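You operate a simulated robot arm through the tools that you are given. There is no shell and no other tool. Be economical: measure what you need, move in short steps, check, and stop when the job is done.

You are at the controls of a simulated robot arm. One attempt, no reset.

Task
Gauge tile 2's bead with the GO and NO GO blocks and sort it.
Fine: tile in the bead gauge, each block's notch over the bead; FLAT with the green block and HIGH with the red one goes in the pass tray, else the fail tray; blocks back in their tray.

Only the result counts: the job must be done as asked and must still hold three seconds after the hand-in. Knocking over, shifting, dropping, spilling or breaking anything else fails it.

Robot
A 6-joint arm with a four-finger gripper, fixed in place. Base frame: the origin is at the foot of the arm, x ahead of it, y to its left, z up; the work surface is at about z = 853. Lengths are in mm, angles in rad, forces in N, time in s.
With the tool pointing down near the work surface it reaches from about 300 to 700 mm from the base axis. Its first joint turns from -2.897 to 2.897 rad. Payload 3.43 kg.
The TCP is the grasp point between the finger pads, 30 mm short of the fingertips. In the tool frame z runs along the fingers and y along their closing line. Largest opening 120 mm; the body of the gripper starts 85 mm behind the TCP.
Orientation is that of the tool frame in the base frame, as a unit quaternion [w, x, y, z]. With the fingers straight down and closing along the base's y, the tool's x points along the base's -x, its y along +y and its z along -z.

Tools
- The arm moves only by the tool jog_arm. Its argument "plan" is a list of rows, each a list of 7 numbers: the shift along the base's x, y, z in mm, then the turn, a rotation vector about the base's x, y, z in degrees, then the closure in counts, from 0 (fully open) to 255 (shut). In form: [[x, y, z, wx, wy, wz, fingers], ...]. A call has 1 to 12 rows; each row is the pose to reach, as a shift and turn from the pose commanded when the call began. A row lasts 0.2 s, in which the tool goes at most 50 mm and 0.15 rad; a call with a longer step from one row to the next is refused whole, and so is a gripper value outside its range. Where a pose cannot be reached the arm comes as near as it can. A force on the tool above 70 N (or 10 N above the force at the start of the call, whichever is more), or a blocked arm, ends the call early, and 0.2 s more pass. The fingers move at their own pace and stop on an object; they squeeze with about 35 N. The grip force told is the motor's: it shows also when the fingers shut on nothing. Time passes only in rows, and 0.2 s behind the last, so rows that repeat a pose let the fingers close. It gives the time, the measured TCP pose, the force on the tool (base axes), the opening and the grip force at its end, in the units of the frame above (readings bear some noise), with the torque about the TCP (base axes, N m) and any sound that the robot's microphone picked up, and new pictures: "pictures" is both (left out), scene, wrist or none.
- Cameras (640 x 400 px; columns grow to the right, rows downward): "scene" is fixed at [50, 499.7, 1409.7]; the picture's right is [-0.34, -0.94, 0.00], its down [-0.67, 0.24, -0.71] and it looks along [0.66, -0.24, -0.71] (base axes); focal length 284 px, centre (320, 200). "wrist" rides on the gripper at [71, -17, -120] in the tool frame; the picture's right is [0.23, 0.97, 0.00], its down [-0.81, 0.19, -0.55] and it looks along [-0.54, 0.13, 0.83] (tool axes); focal length 275 px, centre (320, 200). There is no depth. A picture from a camera that has moved, and an enlarged one, comes with that camera's place and axes in the base frame and with its lens.
- slide_trunk(by): slides the trunk up (or, below 0, down) by that many mm; the arm rides with it, the base frame stays. It gives what a move gives, with no picture.
- close_up(camera, box): a new picture of the part [left, top, right, bottom] of that camera's present view, enlarged. It takes no simulated time.
- close_job(): hands the job in; it is judged then, once.

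Work in short steps. Places have to be worked out from the pictures, the camera data and where the tool is seen: move nearer, look again, correct. Check each grasp and each placing, and mend what went wrong. You have 120 turns and 200 pictures in all, those below and enlarged ones among them. Open the gripper and draw the arm clear of the work before you hand the job in, unless the task says otherwise; then end with one line.

The tools are called after "Request:" as a command line: name --pt "numbers of a row" for each row, then --argument value for the rest, lists and objects as JSON in quotes. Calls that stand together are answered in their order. jog_arm: Moves the arm, as the interface text tells. Its arguments: {"type":"object","properties":{"plan":{"type":"array","items":{"type":"array","items":{"type":"number"}}},"pictures":{"type":"string","enum":["both","scene","wrist","none"]}},"required":["plan"]} The other tools are called the same way: slide_trunk (by) slides the trunk up or down; close_up (camera, box) takes an enlarged picture of a part of a camera's view; close_job () hands the job in.

At the start:

```text
t: 0.0
position: [520.6, 199.1, 1131.1]
tool_rot: [0.0, 0.0, 1.0, 0.0]
wrist_force: [-0.5, -0.8, 0.8]
wrist_torque: [-0.01, 0.02, 0.0]
width: 120.1
finger_force: 0.1
trunk travel left (down, up): [-150.0, 290.0]
```

scene: 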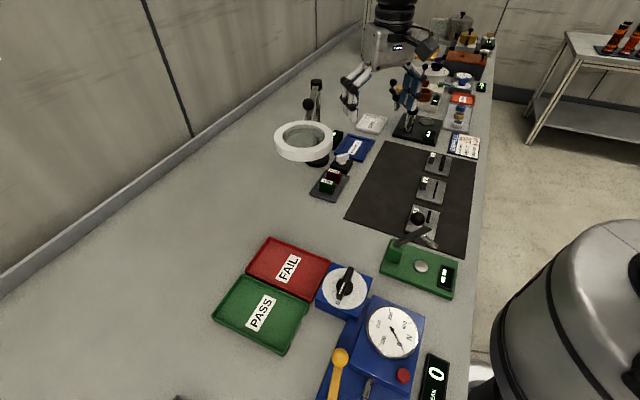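
wrist: 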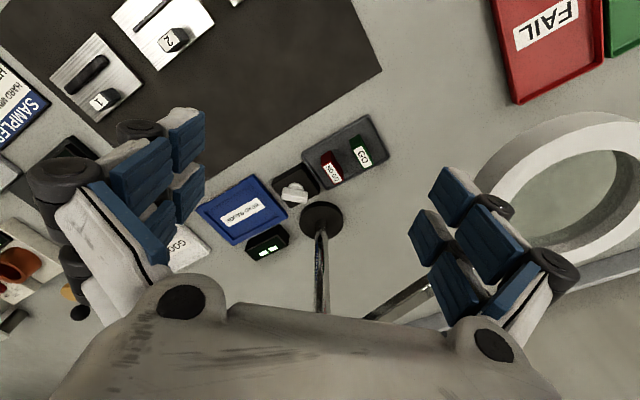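

The pictures show tiles on a dark mat, a GO/NO-GO block tray, pass/fail trays, and several devices. I'll enlarge the key regions first.

Request:
close_up --camera "scene" --box '[290, 80, 490, 205]'

Request:
close_up --camera "scene" --box '[300, 190, 480, 303]'

Request:
close_up --camera "wrist" --box '[180, 90, 420, 270]'

Request:
close_up --camera "wrist" --box '[0, 0, 260, 162]'

```text
3.20 times, centred on (390, 142) of scene
camera zoom: at [50.0, 499.7, 1409.7], right [-0.34, -0.94, 0.0], down [-0.67, 0.24, -0.71], along [0.66, -0.24, -0.71], focal length 908 px, centre (96, 384)
```

zoom: 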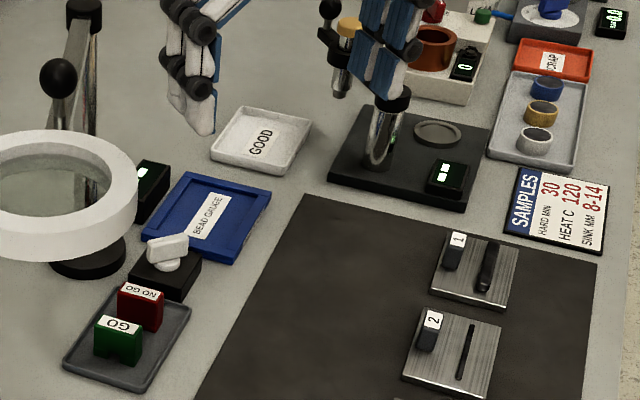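

```text
3.54 times, centred on (390, 246) of scene
camera zoom: at [50.0, 499.7, 1409.7], right [-0.34, -0.94, 0.0], down [-0.67, 0.24, -0.71], along [0.66, -0.24, -0.71], focal length 1005 px, centre (72, 35)
```

zoom: 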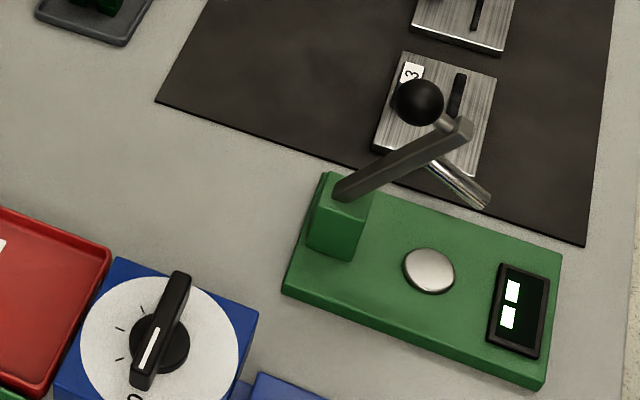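

```text
2.22 times, centred on (300, 180) of wrist
camera zoom: at [450.2, 181.1, 1251.6], right [-0.23, 0.97, 0.0], down [0.81, 0.19, 0.55], along [0.54, 0.13, -0.83], focal length 612 px, centre (364, 244)
```

zoom: 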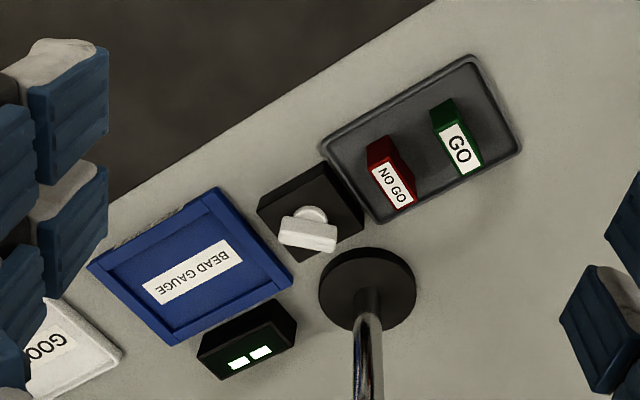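

```text
2.46 times, centred on (130, 81) of wrist
camera zoom: at [450.2, 181.1, 1251.6], right [-0.23, 0.97, 0.0], down [0.81, 0.19, 0.55], along [0.54, 0.13, -0.83], focal length 678 px, centre (788, 493)
```

zoom: 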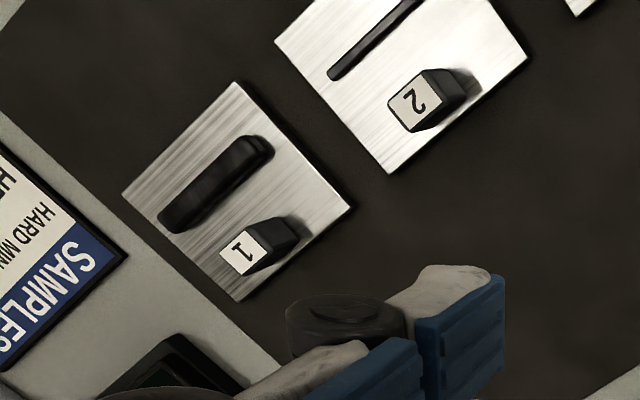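

Estimates: tile 2 handle is at about (515,17), GO at (600,281), NO GO at (635,245) and the bead gauge at about (758,118), which is far out. The magnifier ring is at about (497,372,1090). I'll move back and look at tile 2 from closer.

Request:
jog_arm --pt "-35 -45 0 0 0 0 0" --pt "-70 -90 0 0 0 0 0" --pt "-105 -130 -20 0 0 0 0" --pt "-130 -170 -40 0 0 0 0" --pt "-130 -185 -60 0 0 0 0" --pt "-130 -185 -60 0 0 0 0" --pictures "both"

Request:
close_up --camera "scene" --box '[260, 60, 420, 210]'

```text
refused: row 1 steps farther than a row can; nothing moved
```

```text
2.67 times, centred on (340, 135) of scene
camera zoom: at [50.0, 499.7, 1409.7], right [-0.34, -0.94, 0.0], down [-0.67, 0.24, -0.71], along [0.66, -0.24, -0.71], focal length 757 px, centre (267, 373)
```

zoom: 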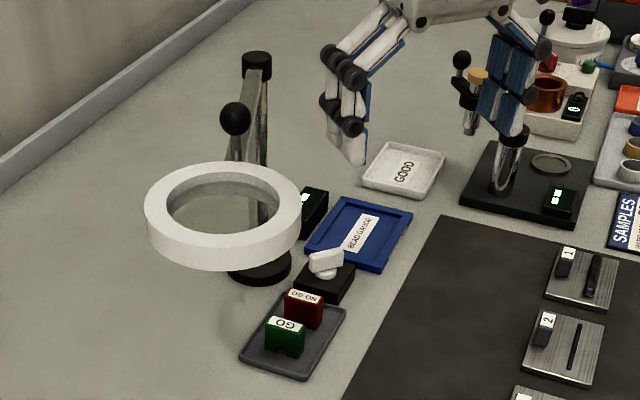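

The first step was slightly too long, so I'll repeat the move with smaller ones.

Request:
jog_arm --pt "-25 -38 0 0 0 0 0" --pt "-50 -76 0 0 0 0 0" --pt "-75 -114 -15 0 0 0 0" --pt "-100 -150 -30 0 0 0 0" --pt "-120 -180 -45 0 0 0 0" --pt "-130 -185 -60 0 0 0 0" --pt "-130 -185 -60 0 0 0 0" --pictures "both"

```text
t: 1.6
position: [392.5, 11.6, 1067.4]
tool_rot: [0.0, 0.0, 1.0, 0.0]
wrist_force: [0.2, -0.5, 0.1]
wrist_torque: [0.01, -0.01, 0.04]
width: 120.0
finger_force: 0.1
trunk travel left (down, up): [-150.0, 290.0]
camera wrist: at [322.2, -5.7, 1189.2], right [-0.23, 0.97, 0.0], down [0.81, 0.19, 0.55], along [0.54, 0.13, -0.83], focal length 275 px, centre (320, 200)
```

scene: 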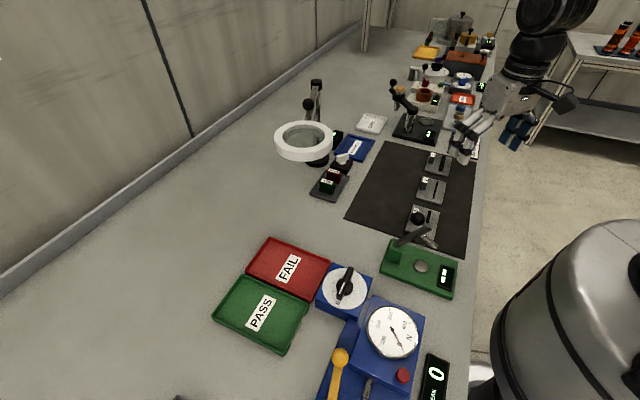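
wrist: 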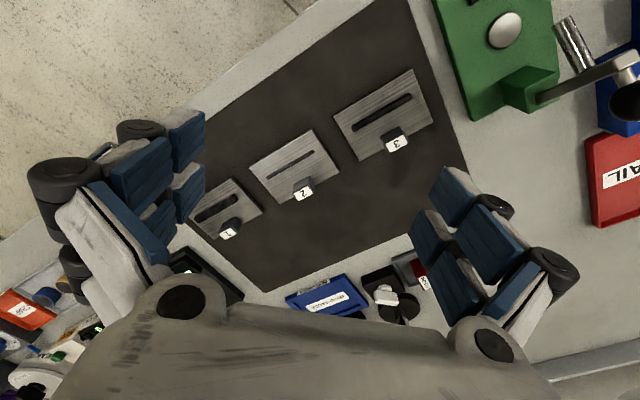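

Request:
close_up --camera "wrist" --box '[230, 110, 360, 220]'

Request:
close_up --camera "wrist" --box '[260, 240, 440, 330]'

```text
3.64 times, centred on (295, 165) of wrist
camera zoom: at [322.2, -5.7, 1189.2], right [-0.23, 0.97, 0.0], down [0.81, 0.19, 0.55], along [0.54, 0.13, -0.83], focal length 1001 px, centre (411, 327)
```

zoom: 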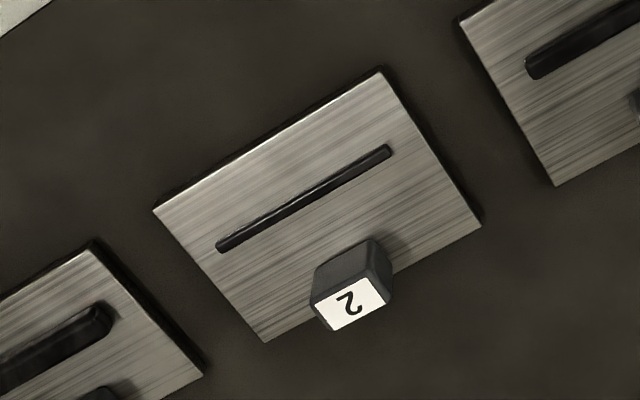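

```text
3.56 times, centred on (350, 285) of wrist
camera zoom: at [322.2, -5.7, 1189.2], right [-0.23, 0.97, 0.0], down [0.81, 0.19, 0.55], along [0.54, 0.13, -0.83], focal length 979 px, centre (213, -102)
```

zoom: 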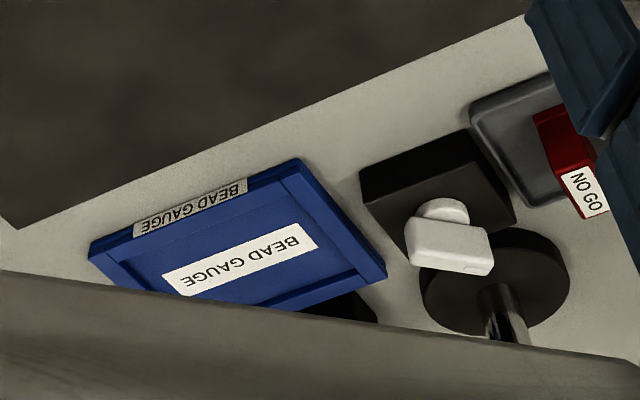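

The tile is 100x70 mm, centred at about (498,1), with its long axis at −45°. The gauge centre is at about (755,117) with the same orientation. Next I'll test how far the arm reaches and view the gauge from nearer.

Request:
jog_arm --pt "45 15 0 0 0 0 0" --pt "90 30 0 0 0 0 0" --pt "135 45 0 0 0 0 0" --pt "180 60 0 0 0 0 0" --pt "225 75 0 0 0 0 0" --pt "225 75 0 0 0 0 0" --pictures "wrist"

Request:
close_up --camera "wrist" --box '[200, 110, 440, 260]'

```text
t: 3.0
position: [617.3, 87.7, 1074.1]
tool_rot: [0.0, 0.0, 1.0, 0.0]
wrist_force: [-0.5, 0.6, 0.6]
wrist_torque: [0.0, 0.02, 0.0]
width: 120.1
finger_force: 0.1
trunk travel left (down, up): [-150.0, 290.0]
camera wrist: at [546.3, 70.4, 1193.9], right [-0.23, 0.97, 0.0], down [0.81, 0.19, 0.55], along [0.54, 0.13, -0.83], focal length 275 px, centre (320, 200)
```

wrist: 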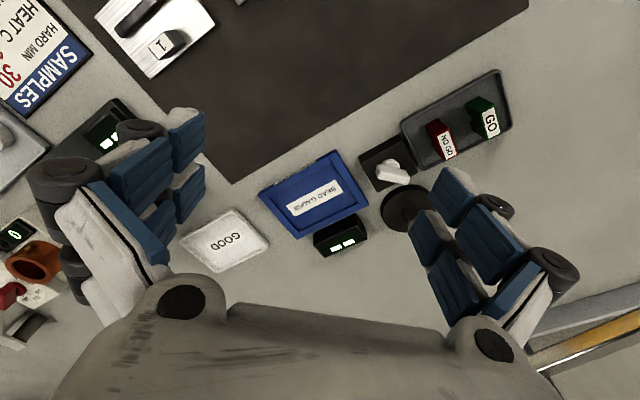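

```text
2.67 times, centred on (320, 185) of wrist
camera zoom: at [546.3, 70.4, 1193.9], right [-0.23, 0.97, 0.0], down [0.81, 0.19, 0.55], along [0.54, 0.13, -0.83], focal length 734 px, centre (320, 240)
```

zoom: 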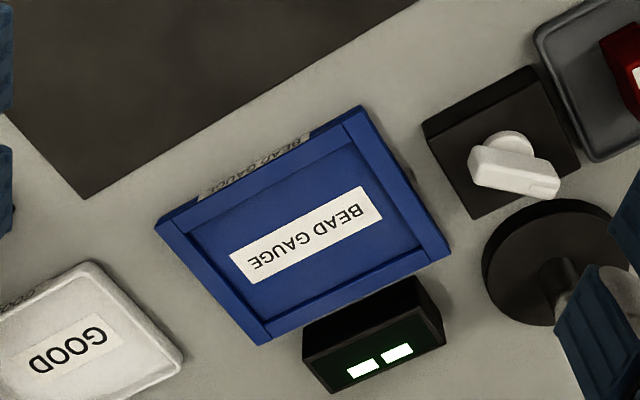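

The gauge is a recess with four rims, centred at about (760,115). Next I test reach toward the far handle position at a lower height.

Request:
jog_arm --pt "40 10 -20 0 0 0 0" --pt "80 20 -40 0 0 0 0" --pt "120 30 -60 0 0 0 0" --pt "150 40 -80 0 0 0 0" --pt "158 45 -100 0 0 0 0" --pt "158 45 -100 0 0 0 0" --pictures "scene"

```text
t: 4.4
position: [703.2, 119.6, 982.9]
tool_rot: [0.0, 0.0, 1.0, -0.001]
wrist_force: [-0.3, 0.8, -0.3]
wrist_torque: [0.0, -0.02, 0.01]
width: 119.6
finger_force: 0.0
out of reach, approached as far as the arm can: row 3, 4, 5, 6
trunk travel left (down, up): [-150.0, 290.0]
```

scene: 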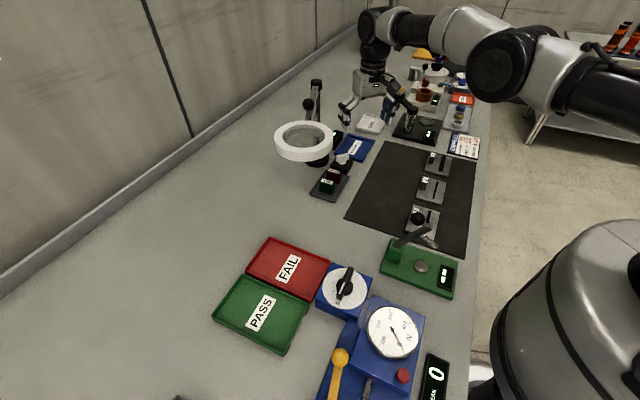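

The arm tops out at r≈713 here. I'll lower the trunk, with the tool raised first and the fingers narrowed, to see whether reach improves.

Request:
jog_arm --pt "0 0 30 0 0 0 150" --pt "0 0 60 0 0 0 150" --pt "0 0 60 0 0 0 150" --pt "0 0 60 0 0 0 150" --pt "0 0 60 0 0 0 150" --pictures "none"

Request:
slide_trunk --by -100

Request:
jog_arm --pt "30 5 0 0 0 0 150" --pt "60 10 0 0 0 0 150" --pt "80 13 0 0 0 0 150" --pt "80 13 0 0 0 0 150" --pictures "scene"

```text
t: 5.6
position: [700.9, 119.5, 1041.9]
tool_rot: [0.0, -0.001, 1.0, 0.0]
wrist_force: [0.6, 0.4, 0.4]
wrist_torque: [-0.01, 0.0, 0.01]
width: 49.5
finger_force: 0.0
trunk travel left (down, up): [-150.0, 290.0]
```

```text
t: 6.9
position: [701.3, 120.2, 942.8]
tool_rot: [0.0, 0.0, 1.0, 0.001]
wrist_force: [0.5, -0.6, -0.9]
wrist_torque: [0.0, -0.03, 0.0]
width: 49.4
finger_force: 0.0
trunk travel left (down, up): [-50.0, 390.0]
```

```text
t: 7.9
position: [700.9, 120.1, 941.4]
tool_rot: [0.0, 0.0, 1.0, 0.0]
wrist_force: [-0.4, 0.0, 0.1]
wrist_torque: [0.01, 0.01, 0.01]
width: 49.7
finger_force: 0.0
out of reach, approached as far as the arm can: row 1, 2, 3, 4
trunk travel left (down, up): [-50.0, 390.0]
```

scene: 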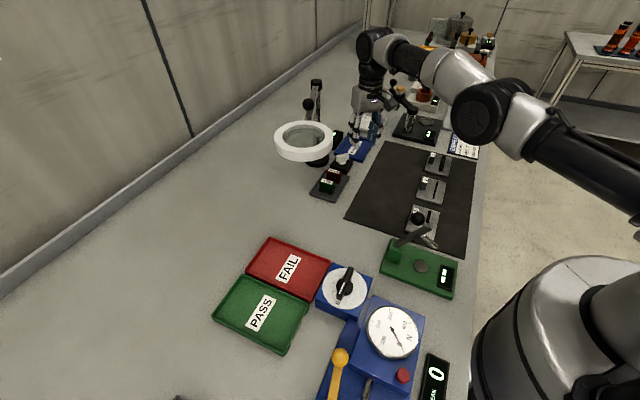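

Vertical reach is capped at about 713 regardless of trunk height, so the gauge needs a tilted tool. I'll pick the tile with the same tilt, closing along the handle's long side (azimuth 135°) and tilting toward azimuth 45°. First I go back over tile 2 with a 45° yaw.

Request:
jog_arm --pt "-30 -17 20 0 0 7.5 120" --pt "-60 -34 40 0 0 15 100" --pt "-91 -50 50 0 0 22.5 80" --pt "-121 -67 50 0 0 30 80" --pt "-152 -84 50 0 0 37.5 80" --pt "-182 -101 40 0 0 45 80" --pt "-182 -101 40 0 0 45 80" --pictures "both"

Request:
close_up --camera "wrist" --box '[220, 110, 420, 250]'

```text
t: 9.5
position: [520.7, 18.8, 981.9]
tool_rot: [0.0, -0.383, 0.924, 0.0]
wrist_force: [-0.1, 0.0, 0.2]
wrist_torque: [0.0, 0.0, 0.0]
width: 81.9
finger_force: 0.1
trunk travel left (down, up): [-50.0, 390.0]
camera wrist: at [483.4, -44.6, 1101.3], right [-0.85, 0.52, 0.0], down [0.44, 0.71, 0.55], along [0.29, 0.47, -0.83], focal length 275 px, centre (320, 200)
```

scene: 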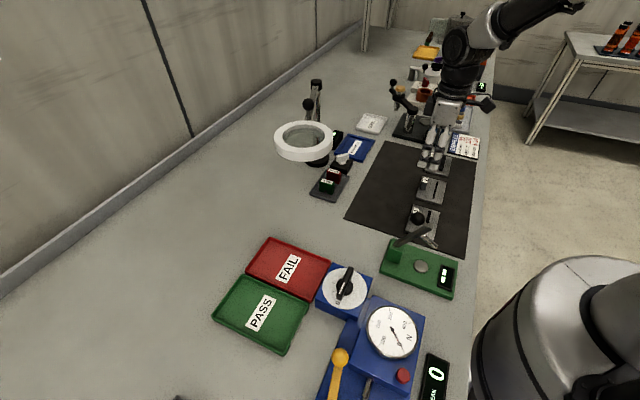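
wrist: 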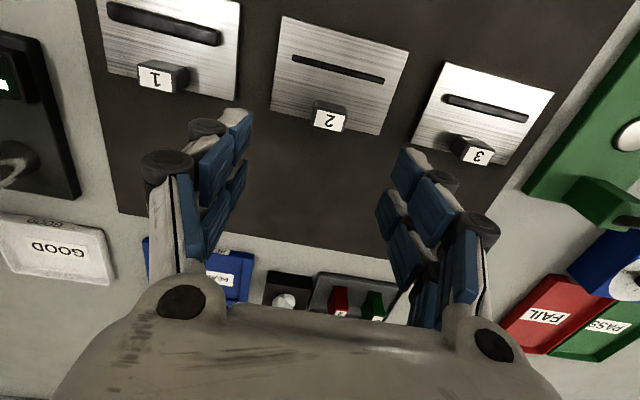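

```text
2.86 times, centred on (320, 180) of wrist
camera zoom: at [483.4, -44.6, 1101.3], right [-0.85, 0.52, 0.0], down [0.44, 0.71, 0.55], along [0.29, 0.47, -0.83], focal length 786 px, centre (320, 257)
```

zoom: 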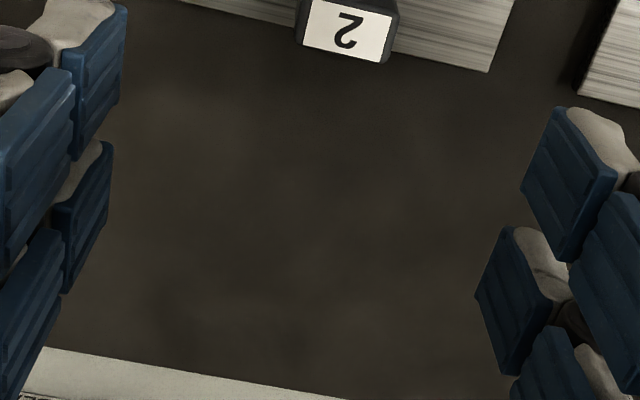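

The handle top is at about (511.5,16,892). Before grasping, I check that the gauge placing pose can be reached with a 20° tilt.

Request:
jog_arm --pt "0 0 10 5 -5 0 80" --pt "0 0 20 10 -10 0 80" --pt "30 13 20 14.14 -14.14 0 80" --pt "74 32 10 14.14 -14.14 0 80" --pt "118 51 0 14.14 -14.14 0 80" --pt "162 70 -10 14.14 -14.14 0 80" --pt "206 90 -20 14.14 -14.14 0 80" --pt "250 109 -40 14.14 -14.14 0 80" --pt "255 111 -60 14.14 -14.14 0 80" --pt "255 111 -60 14.14 -14.14 0 80" --pictures "both"

```text
refused: row 8 steps farther than a row can; nothing moved
```

Request:
jog_arm --pt "0 0 10 5 -5 0 80" --pt "0 0 20 10 -10 0 80" --pt "30 13 20 14.14 -14.14 0 80" --pt "72 31 10 14.14 -14.14 0 80" --pt "114 50 0 14.14 -14.14 0 80" --pt "156 68 -10 14.14 -14.14 0 80" --pt "198 86 -20 14.14 -14.14 0 80" --pt "238 104 -40 14.14 -14.14 0 80" --pt "255 111 -60 14.14 -14.14 0 80" --pt "255 111 -60 14.14 -14.14 0 80" --pictures "both"

```text
t: 11.7
position: [770.0, 131.0, 920.7]
tool_rot: [0.159, -0.377, 0.91, 0.067]
wrist_force: [0.1, 0.3, 1.0]
wrist_torque: [-0.01, -0.01, -0.01]
width: 82.4
finger_force: 0.0
out of reach, approached as far as the arm can: row 9, 10
trunk travel left (down, up): [-50.0, 390.0]
camera wrist: at [706.1, 41.2, 1010.3], right [-0.84, 0.54, -0.08], down [0.27, 0.54, 0.8], along [0.47, 0.65, -0.6], focal length 275 px, centre (320, 200)
```

scene: 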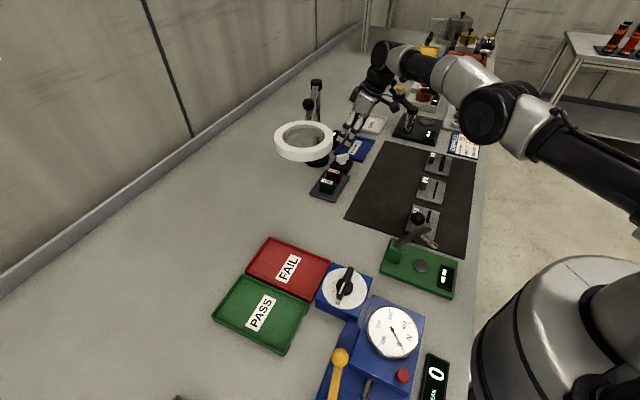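
wrist: 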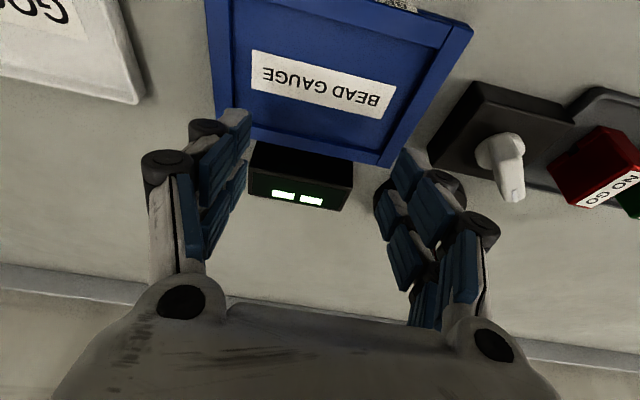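

A 20° tilt gets to about 770, so 25° will do. Next a close-up to refine the gauge's position.

Request:
close_up --camera "wrist" --box '[190, 0, 510, 200]'

```text
2.00 times, centred on (350, 100) of wrist
camera zoom: at [706.1, 41.2, 1010.3], right [-0.84, 0.54, -0.08], down [0.27, 0.54, 0.8], along [0.47, 0.65, -0.6], focal length 551 px, centre (260, 400)
```

zoom: 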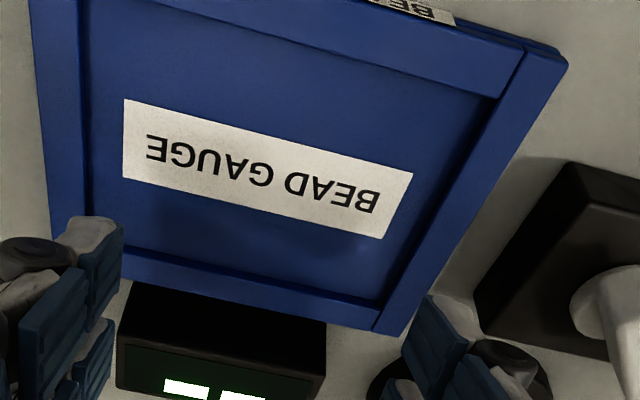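

The recess centre is about (765,114.5), with 2.5–3.5 mm of clearance each side. Tile centre is about (496,0.5) and the handle centre about (511.5,16). I return over the tile with a 25° tilt.

Request:
jog_arm --pt "-30 -14 30 0 0 0 128" --pt "-72 -33 40 0 0 0 128" --pt "-115 -53 40 0 0 0 128" --pt "-158 -73 40 1 -1 0 128" --pt "-201 -93 40 2 -2 0 128" --pt "-244 -112 40 3.54 -3.54 0 128" --pt "-265 -122 30 3.54 -3.54 0 128" --pt "-265 -122 20 3.54 -3.54 0 128" --pictures "wrist"

Request:
close_up --camera "wrist" --box '[220, 50, 420, 200]'

```text
t: 13.5
position: [506.5, 7.4, 942.5]
tool_rot: [0.2, -0.373, 0.902, 0.083]
wrist_force: [0.0, 0.5, -0.2]
wrist_torque: [0.01, 0.01, 0.0]
width: 60.0
finger_force: 0.0
trunk travel left (down, up): [-50.0, 390.0]
camera wrist: at [435.8, -86.9, 1020.7], right [-0.84, 0.54, -0.1], down [0.22, 0.49, 0.84], along [0.5, 0.68, -0.53], focal length 275 px, centre (320, 200)
```

wrist: 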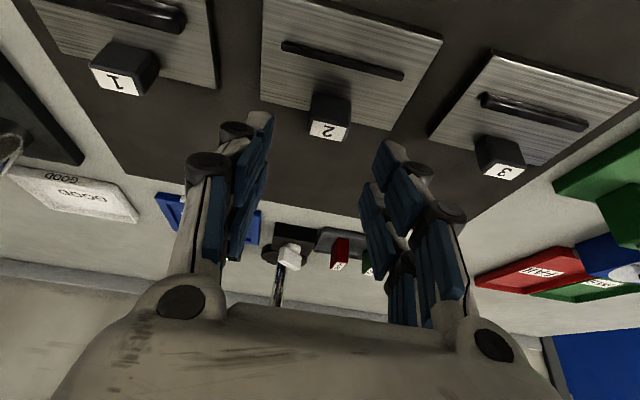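

```text
2.67 times, centred on (320, 125) of wrist
camera zoom: at [435.8, -86.9, 1020.7], right [-0.84, 0.54, -0.1], down [0.22, 0.49, 0.84], along [0.5, 0.68, -0.53], focal length 734 px, centre (320, 400)
```

zoom: 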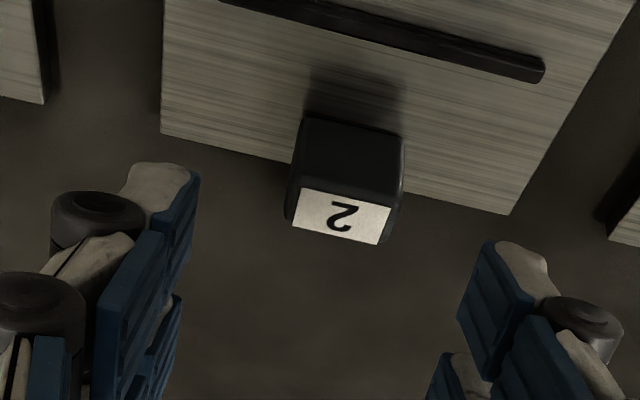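

The handle centre refines to (512,16.5) with its top at about z 888, and the finger midpoint lines up with it. I descend to TCP z≈896 and close.

Request:
jog_arm --pt "-1 2 -20 0 0 0 128" --pt "-1 2 -40 0 0 0 128" --pt "-1 2 -46 0 0 0 128" --pt "-1 2 -46 0 0 0 255" --pt "-1 2 -46 0 0 0 255" --pt "-1 2 -46 0 0 0 255" --pt "-1 2 -46 0 0 0 255" --pictures "wrist"

```text
t: 15.1
position: [503.3, 8.0, 897.8]
tool_rot: [0.201, -0.374, 0.902, 0.082]
wrist_force: [1.7, 3.2, 25.5]
wrist_torque: [0.33, -0.07, 0.06]
width: 27.9
finger_force: 35.2
trunk travel left (down, up): [-50.0, 390.0]
camera wrist: at [434.4, -84.8, 976.2], right [-0.84, 0.54, -0.1], down [0.22, 0.49, 0.84], along [0.51, 0.68, -0.53], focal length 275 px, centre (320, 200)
```

wrist: 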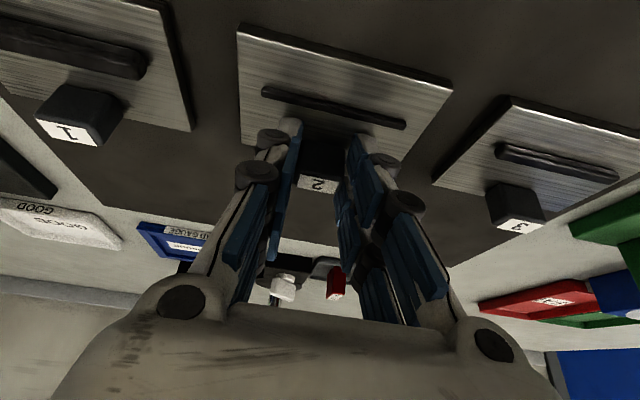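

The handle is gripped (27.9 mm, 35 N), with the tips pressing lightly on the tile. I lift straight up and check.

Request:
jog_arm --pt "0 0 5 0 0 0 255" --pt "0 0 15 0 0 0 255" --pt "0 0 35 0 0 0 255" --pt "0 0 60 0 0 0 255" --pt "0 0 60 0 0 0 255" --pictures "both"

Request:
close_up --camera "wrist" --box '[200, 0, 480, 175]'

Request:
close_up --camera "scene" --box '[380, 100, 490, 190]'

```text
t: 16.3
position: [502.7, 8.1, 957.7]
tool_rot: [0.2, -0.374, 0.902, 0.083]
wrist_force: [0.2, -0.2, -2.4]
wrist_torque: [0.02, -0.05, 0.02]
width: 27.6
finger_force: 35.8
trunk travel left (down, up): [-50.0, 390.0]
camera wrist: at [434.0, -85.4, 1035.6], right [-0.84, 0.54, -0.1], down [0.22, 0.49, 0.84], along [0.5, 0.68, -0.53], focal length 275 px, centre (320, 200)
```

scene: 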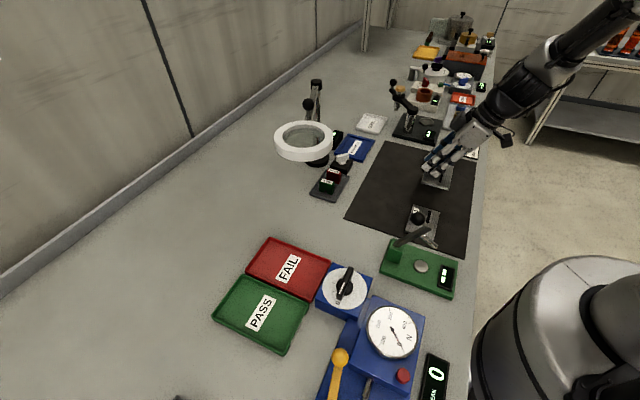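
wrist: 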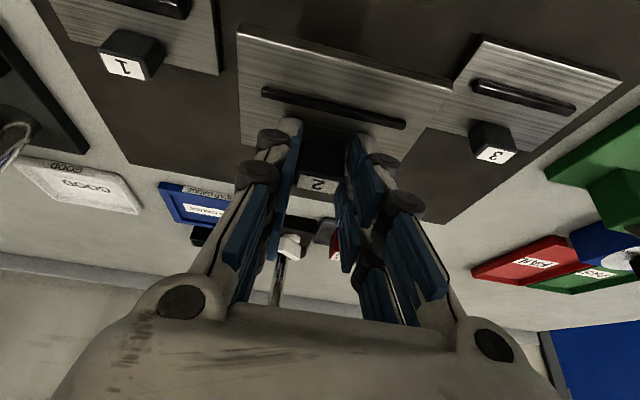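

```text
2.29 times, centred on (340, 88) of wrist
camera zoom: at [434.0, -85.4, 1035.6], right [-0.84, 0.54, -0.1], down [0.22, 0.49, 0.84], along [0.5, 0.68, -0.53], focal length 629 px, centre (274, 457)
```

zoom: 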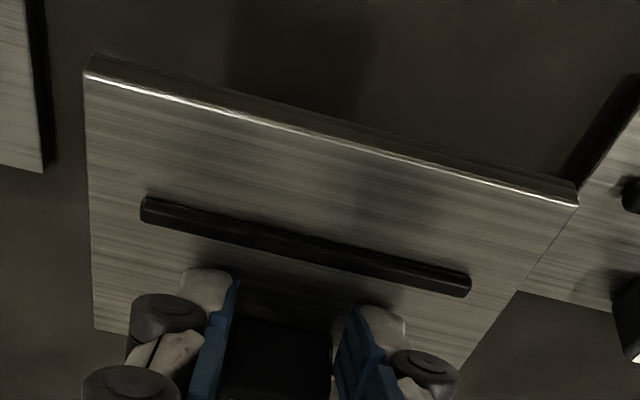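

```text
4.44 times, centred on (435, 145) of scene
camera zoom: at [50.0, 499.7, 1409.7], right [-0.34, -0.94, 0.0], down [-0.67, 0.24, -0.71], along [0.66, -0.24, -0.71], focal length 1262 px, centre (-191, 444)
```

zoom: 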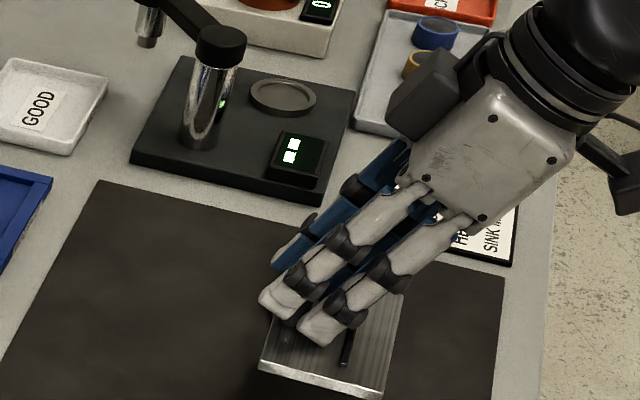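

The tile is held level. I carry it above the gauge, with the TCP target at about (773,123).

Request:
jog_arm --pt "20 9 0 0 0 0 255" --pt "62 27 0 0 0 0 255" --pt "104 45 0 0 0 0 255" --pt "146 63 0 0 0 0 255" --pt "188 80 0 0 0 0 255" --pt "230 98 0 0 0 0 255" --pt "260 110 0 0 0 0 255" --pt "270 115 -10 0 0 0 255" --pt "270 115 -10 0 0 0 255" --pictures "both"

Request:
close_up --camera "wrist" --box '[180, 0, 500, 200]'

Request:
close_up --camera "scene" --box '[310, 100, 420, 190]'

```text
t: 18.3
position: [774.0, 123.1, 944.5]
tool_rot: [0.2, -0.374, 0.902, 0.082]
wrist_force: [0.6, -0.4, -3.1]
wrist_torque: [0.02, -0.02, 0.02]
width: 27.7
finger_force: 34.7
trunk travel left (down, up): [-50.0, 390.0]
camera wrist: at [705.7, 29.5, 1023.1], right [-0.84, 0.54, -0.1], down [0.22, 0.49, 0.84], along [0.5, 0.68, -0.53], focal length 275 px, centre (320, 200)
```

scene: 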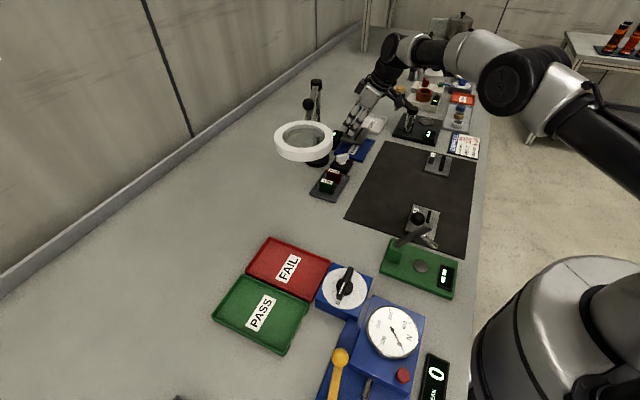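
wrist: 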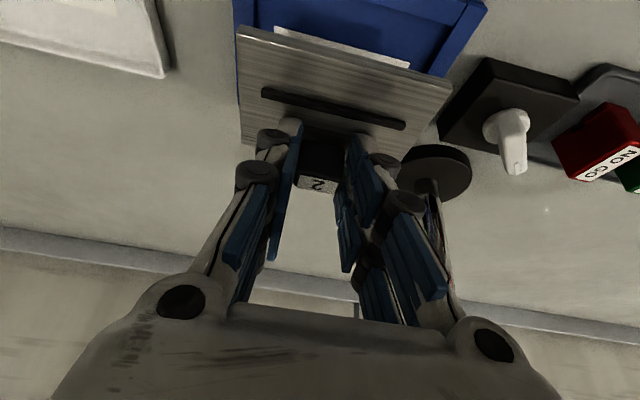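

```text
2.00 times, centred on (340, 100) of wrist
camera zoom: at [705.7, 29.5, 1023.1], right [-0.84, 0.54, -0.1], down [0.22, 0.49, 0.84], along [0.5, 0.68, -0.53], focal length 551 px, centre (280, 400)
```

zoom: 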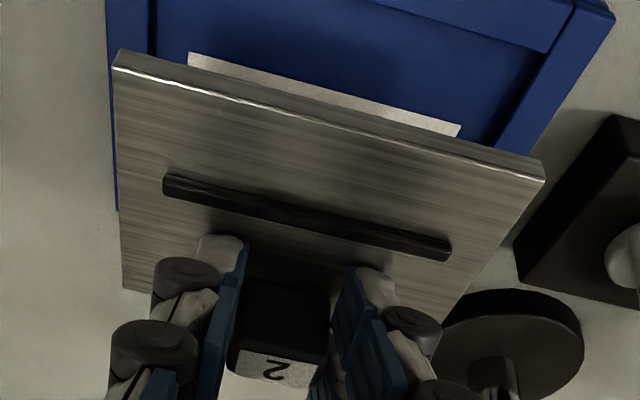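

```text
4.44 times, centred on (365, 145) of scene
camera zoom: at [50.0, 499.7, 1409.7], right [-0.34, -0.94, 0.0], down [-0.67, 0.24, -0.71], along [0.66, -0.24, -0.71], focal length 1262 px, centre (120, 444)
```

zoom: 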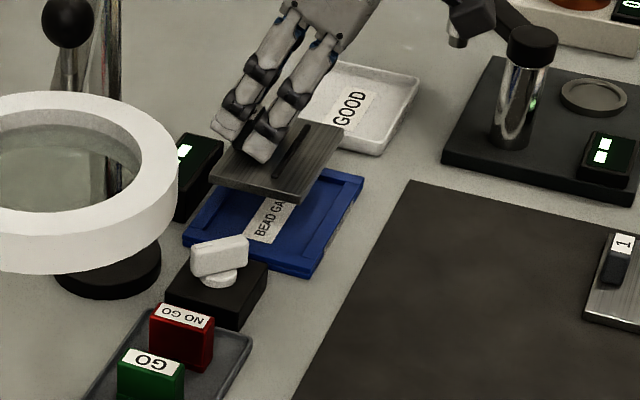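

Along the long axis the tile matches the gauge (462 against 462). Across, it may be 1–2 mm too far, so I'll lower most of the way with a −1 mm shift and look again.

Request:
jog_arm --pt "-0.7 -0.7 -10 0 0 0 255" --pt "-0.7 -0.7 -20 0 0 0 255" --pt "-0.7 -0.7 -24 0 0 0 255" --pt "-0.7 -0.7 -24 0 0 0 255" --pictures "wrist"

Request:
close_up --camera "wrist" --box '[200, 0, 480, 175]'

Request:
close_up --camera "scene" --box '[320, 120, 400, 180]'

```text
t: 19.3
position: [775.0, 122.5, 920.7]
tool_rot: [0.201, -0.374, 0.902, 0.084]
wrist_force: [0.2, -0.6, -3.4]
wrist_torque: [0.02, -0.02, -0.02]
width: 28.0
finger_force: 35.2
trunk travel left (down, up): [-50.0, 390.0]
camera wrist: at [704.9, 28.5, 999.7], right [-0.84, 0.54, -0.1], down [0.22, 0.49, 0.84], along [0.5, 0.68, -0.53], focal length 275 px, centre (320, 200)
```

wrist: 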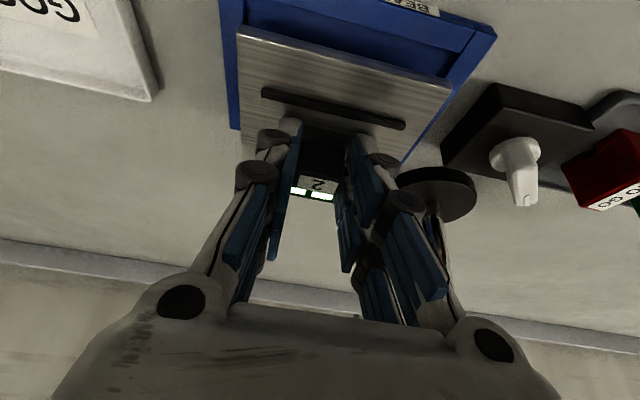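

```text
2.29 times, centred on (340, 88) of wrist
camera zoom: at [704.9, 28.5, 999.7], right [-0.84, 0.54, -0.1], down [0.22, 0.49, 0.84], along [0.5, 0.68, -0.53], focal length 629 px, centre (274, 457)
```

zoom: 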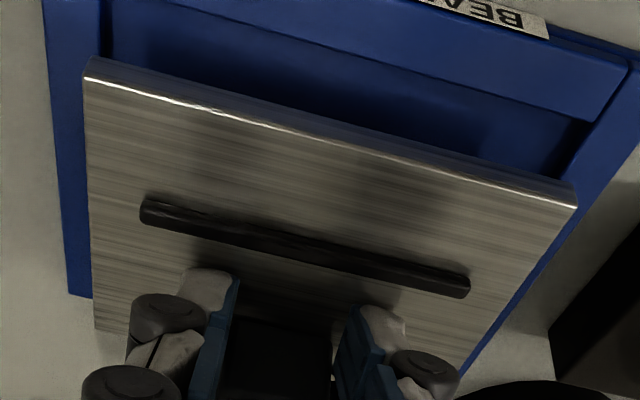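

```text
6.67 times, centred on (360, 150) of scene
camera zoom: at [50.0, 499.7, 1409.7], right [-0.34, -0.94, 0.0], down [-0.67, 0.24, -0.71], along [0.66, -0.24, -0.71], focal length 1893 px, centre (53, 533)
```

zoom: 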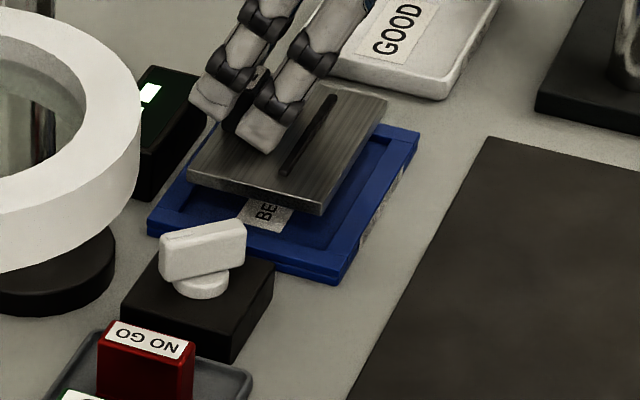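

The rim height is uncertain and the tile still seems to be some way above it. The scene view suggests good centring, so I lower another 8 mm and compare again.

Request:
jog_arm --pt "0 0 -4 0 0 0 255" --pt "0 0 -8 0 0 0 255" --pt "0 0 -8 0 0 0 255" --pictures "none"

Request:
close_up --camera "wrist" --box '[200, 0, 480, 175]'

Request:
close_up --camera "scene" --box '[320, 120, 400, 180]'

```text
t: 20.1
position: [773.0, 121.8, 912.4]
tool_rot: [0.2, -0.374, 0.902, 0.083]
wrist_force: [0.4, 0.3, -3.3]
wrist_torque: [-0.01, -0.01, 0.01]
width: 27.6
finger_force: 34.4
trunk travel left (down, up): [-50.0, 390.0]
```

```text
2.29 times, centred on (340, 88) of wrist
camera zoom: at [704.9, 28.4, 991.7], right [-0.84, 0.54, -0.1], down [0.22, 0.49, 0.84], along [0.5, 0.68, -0.53], focal length 629 px, centre (274, 457)
```

zoom: 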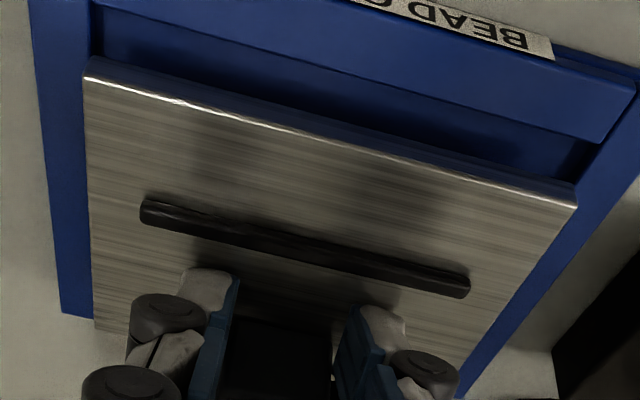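

```text
6.67 times, centred on (360, 150) of scene
camera zoom: at [50.0, 499.7, 1409.7], right [-0.34, -0.94, 0.0], down [-0.67, 0.24, -0.71], along [0.66, -0.24, -0.71], focal length 1893 px, centre (53, 533)
```

zoom: 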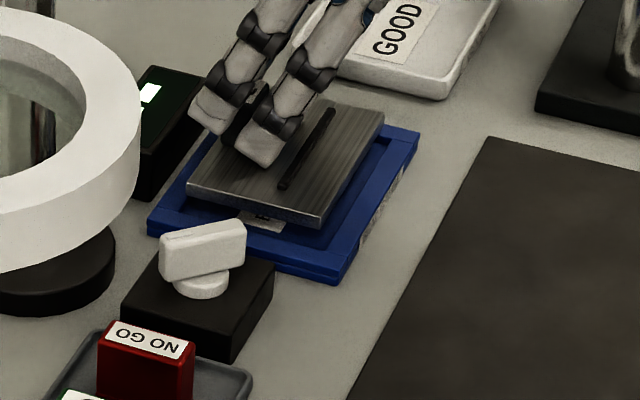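

Request:
jog_arm --pt "0 0 -3 0 0 0 255" --pt "0 0 -5 0 0 0 255" --pt "0 0 -5 0 0 0 255" --pictures "none"

Request:
close_up --camera "wrist" --box '[200, 0, 480, 175]'

Request:
close_up --camera "scene" --box '[330, 125, 390, 170]'

```text
t: 20.9
position: [772.9, 123.0, 908.7]
tool_rot: [0.2, -0.373, 0.902, 0.083]
wrist_force: [-0.1, -0.4, -3.8]
wrist_torque: [0.02, -0.02, 0.0]
width: 27.9
finger_force: 34.7
trunk travel left (down, up): [-50.0, 390.0]
```

```text
2.29 times, centred on (340, 88) of wrist
camera zoom: at [704.3, 28.6, 987.1], right [-0.84, 0.54, -0.1], down [0.22, 0.49, 0.84], along [0.5, 0.68, -0.53], focal length 629 px, centre (274, 457)
```

zoom: 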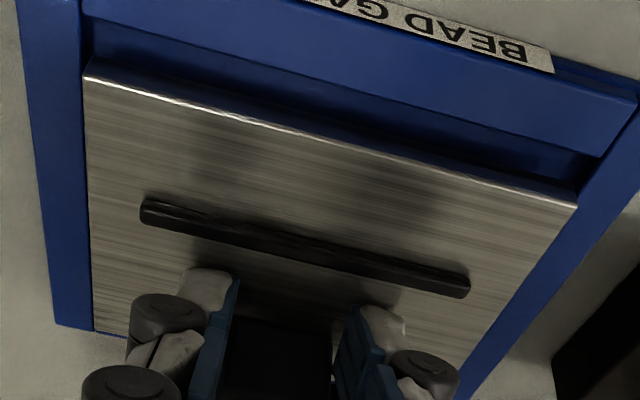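

```text
8.89 times, centred on (360, 148) of scene
camera zoom: at [50.0, 499.7, 1409.7], right [-0.34, -0.94, 0.0], down [-0.67, 0.24, -0.71], along [0.66, -0.24, -0.71], focal length 2524 px, centre (-36, 667)
```

zoom: 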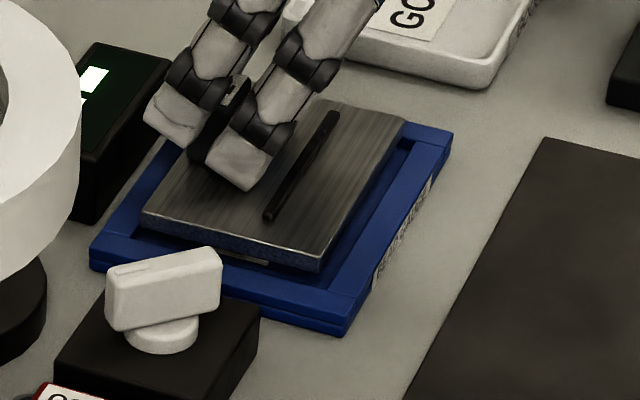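

The numbers now agree: tile centre f≈619.7 against gauge 619.5. I continue down in small steps while watching the force.

Request:
jog_arm --pt "0 0 -2 0 0 0 255" --pt "0 0 -4 0 0 0 255" --pt "0 0 -4 0 0 0 255" --pictures "none"

Request:
close_up --camera "wrist" --box '[200, 0, 480, 175]'

Request:
close_up --camera "scene" --box '[330, 125, 390, 170]'

```text
t: 21.7
position: [772.4, 121.7, 903.6]
tool_rot: [0.2, -0.374, 0.902, 0.083]
wrist_force: [0.4, -0.4, -3.5]
wrist_torque: [0.05, -0.03, 0.03]
width: 27.7
finger_force: 34.5
trunk travel left (down, up): [-50.0, 390.0]
```

```text
2.29 times, centred on (340, 88) of wrist
camera zoom: at [703.9, 28.8, 982.9], right [-0.84, 0.54, -0.1], down [0.22, 0.49, 0.84], along [0.5, 0.68, -0.53], focal length 629 px, centre (274, 457)
```

zoom: 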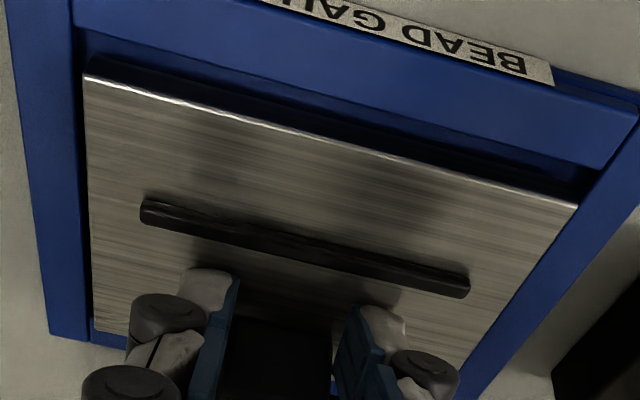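

```text
8.89 times, centred on (360, 148) of scene
camera zoom: at [50.0, 499.7, 1409.7], right [-0.34, -0.94, 0.0], down [-0.67, 0.24, -0.71], along [0.66, -0.24, -0.71], focal length 2524 px, centre (-36, 667)
```

zoom: 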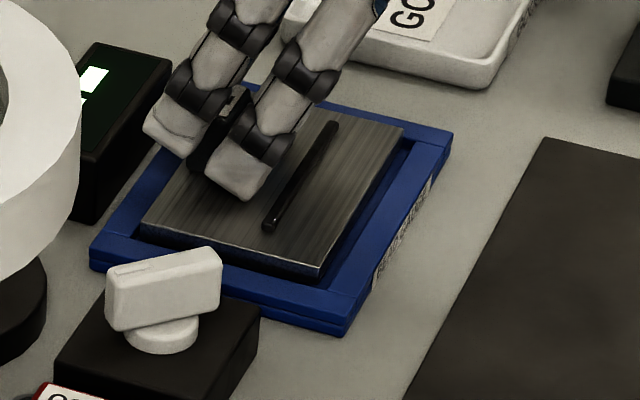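

Request:
jog_arm --pt "0 0 -2 0 0 0 255" --pt "0 0 -4 0 0 0 255" --pt "0 0 -4 0 0 0 255" --pictures "none"

Request:
close_up --camera "wrist" --box '[200, 0, 480, 175]'

Request:
close_up --camera "scene" --box '[330, 125, 390, 170]'

```text
t: 22.5
position: [772.6, 122.0, 902.1]
tool_rot: [0.2, -0.373, 0.902, 0.082]
wrist_force: [-0.1, 0.2, -0.7]
wrist_torque: [-0.01, -0.09, -0.01]
width: 27.6
finger_force: 35.3
trunk travel left (down, up): [-50.0, 390.0]
```

```text
2.29 times, centred on (340, 88) of wrist
camera zoom: at [703.5, 28.1, 979.6], right [-0.84, 0.54, -0.1], down [0.22, 0.49, 0.84], along [0.5, 0.68, -0.53], focal length 629 px, centre (274, 457)
```

zoom: 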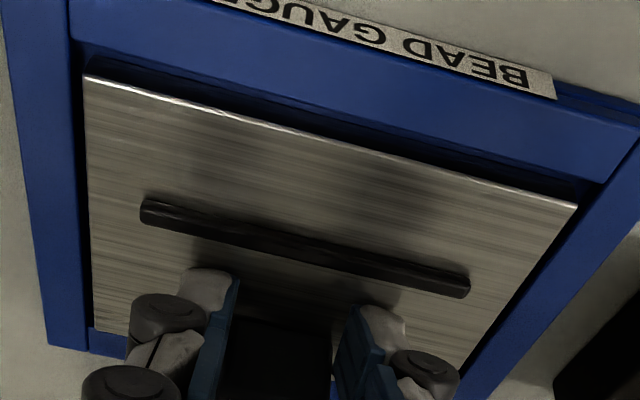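

```text
8.89 times, centred on (360, 148) of scene
camera zoom: at [50.0, 499.7, 1409.7], right [-0.34, -0.94, 0.0], down [-0.67, 0.24, -0.71], along [0.66, -0.24, -0.71], focal length 2524 px, centre (-36, 667)
```

zoom: 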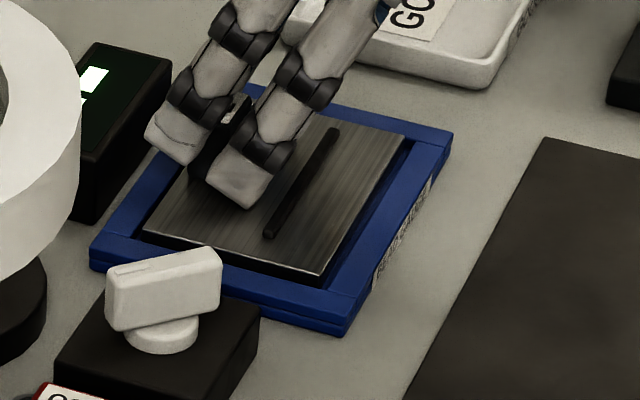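

The tile's weight is now supported and it sits inside the rims. I open and withdraw along the tool axis.

Request:
jog_arm --pt "0 0 -1 0 0 0 255" --pt "0 0 -1 0 0 0 150" --pt "0 0 -1 0 0 0 150" --pt "0 0 -1 0 0 0 150" --pt "0 0 15 0 0 0 150" --pt "-10 -10 45 0 0 0 150" --pt "-20 -20 70 0 0 0 150" --pt "-20 -20 70 0 0 0 150" --pictures "both"

Request:
close_up --camera "scene" --box '[300, 125, 390, 195]'

Request:
close_up --camera "wrist" --box '[180, 0, 500, 200]'

```text
t: 24.3
position: [752.7, 103.9, 971.4]
tool_rot: [0.2, -0.374, 0.902, 0.083]
wrist_force: [0.0, 0.1, 1.2]
wrist_torque: [-0.01, 0.01, 0.01]
width: 49.5
finger_force: 0.1
trunk travel left (down, up): [-50.0, 390.0]
camera wrist: at [683.4, 9.8, 1050.3], right [-0.84, 0.54, -0.1], down [0.22, 0.49, 0.84], along [0.5, 0.68, -0.53], focal length 275 px, centre (320, 200)
```

scene: 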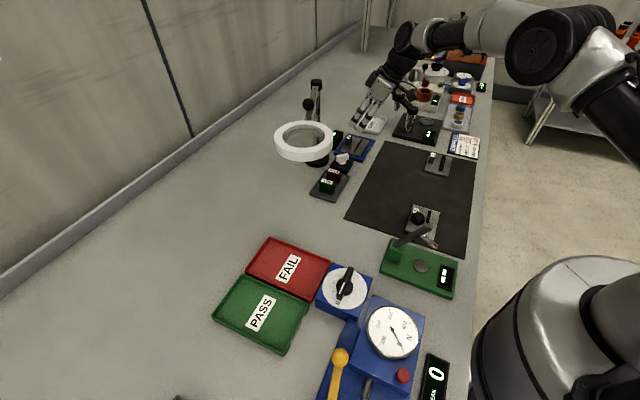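
wrist: 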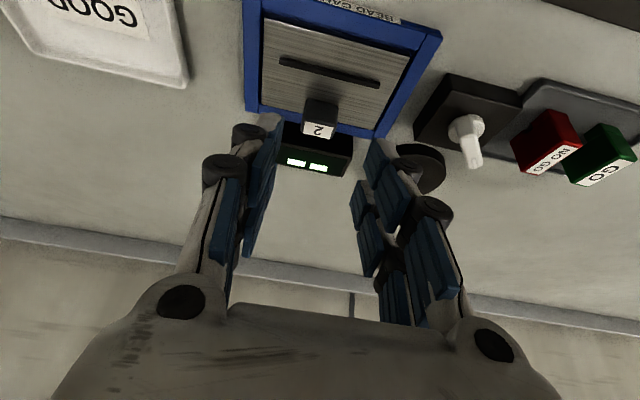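

```text
5.71 times, centred on (345, 160) of scene
camera zoom: at [50.0, 499.7, 1409.7], right [-0.34, -0.94, 0.0], down [-0.67, 0.24, -0.71], along [0.66, -0.24, -0.71], focal length 1622 px, centre (177, 429)
```

zoom: 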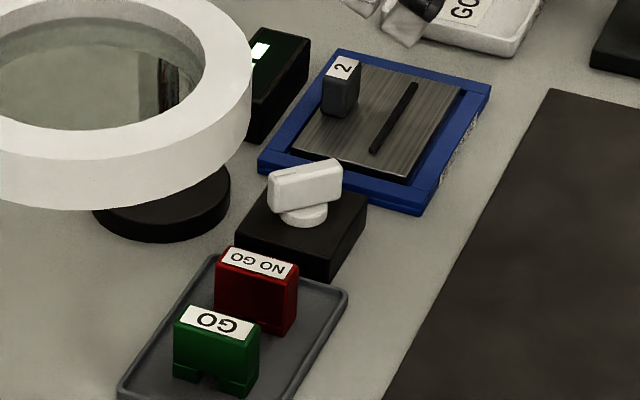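

```text
2.00 times, centred on (340, 100) of wrist
camera zoom: at [683.4, 9.8, 1050.3], right [-0.84, 0.54, -0.1], down [0.22, 0.49, 0.84], along [0.5, 0.68, -0.53], focal length 551 px, centre (280, 400)
```

zoom: 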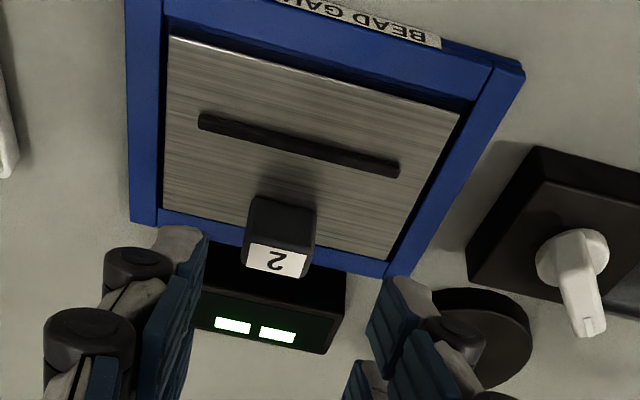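

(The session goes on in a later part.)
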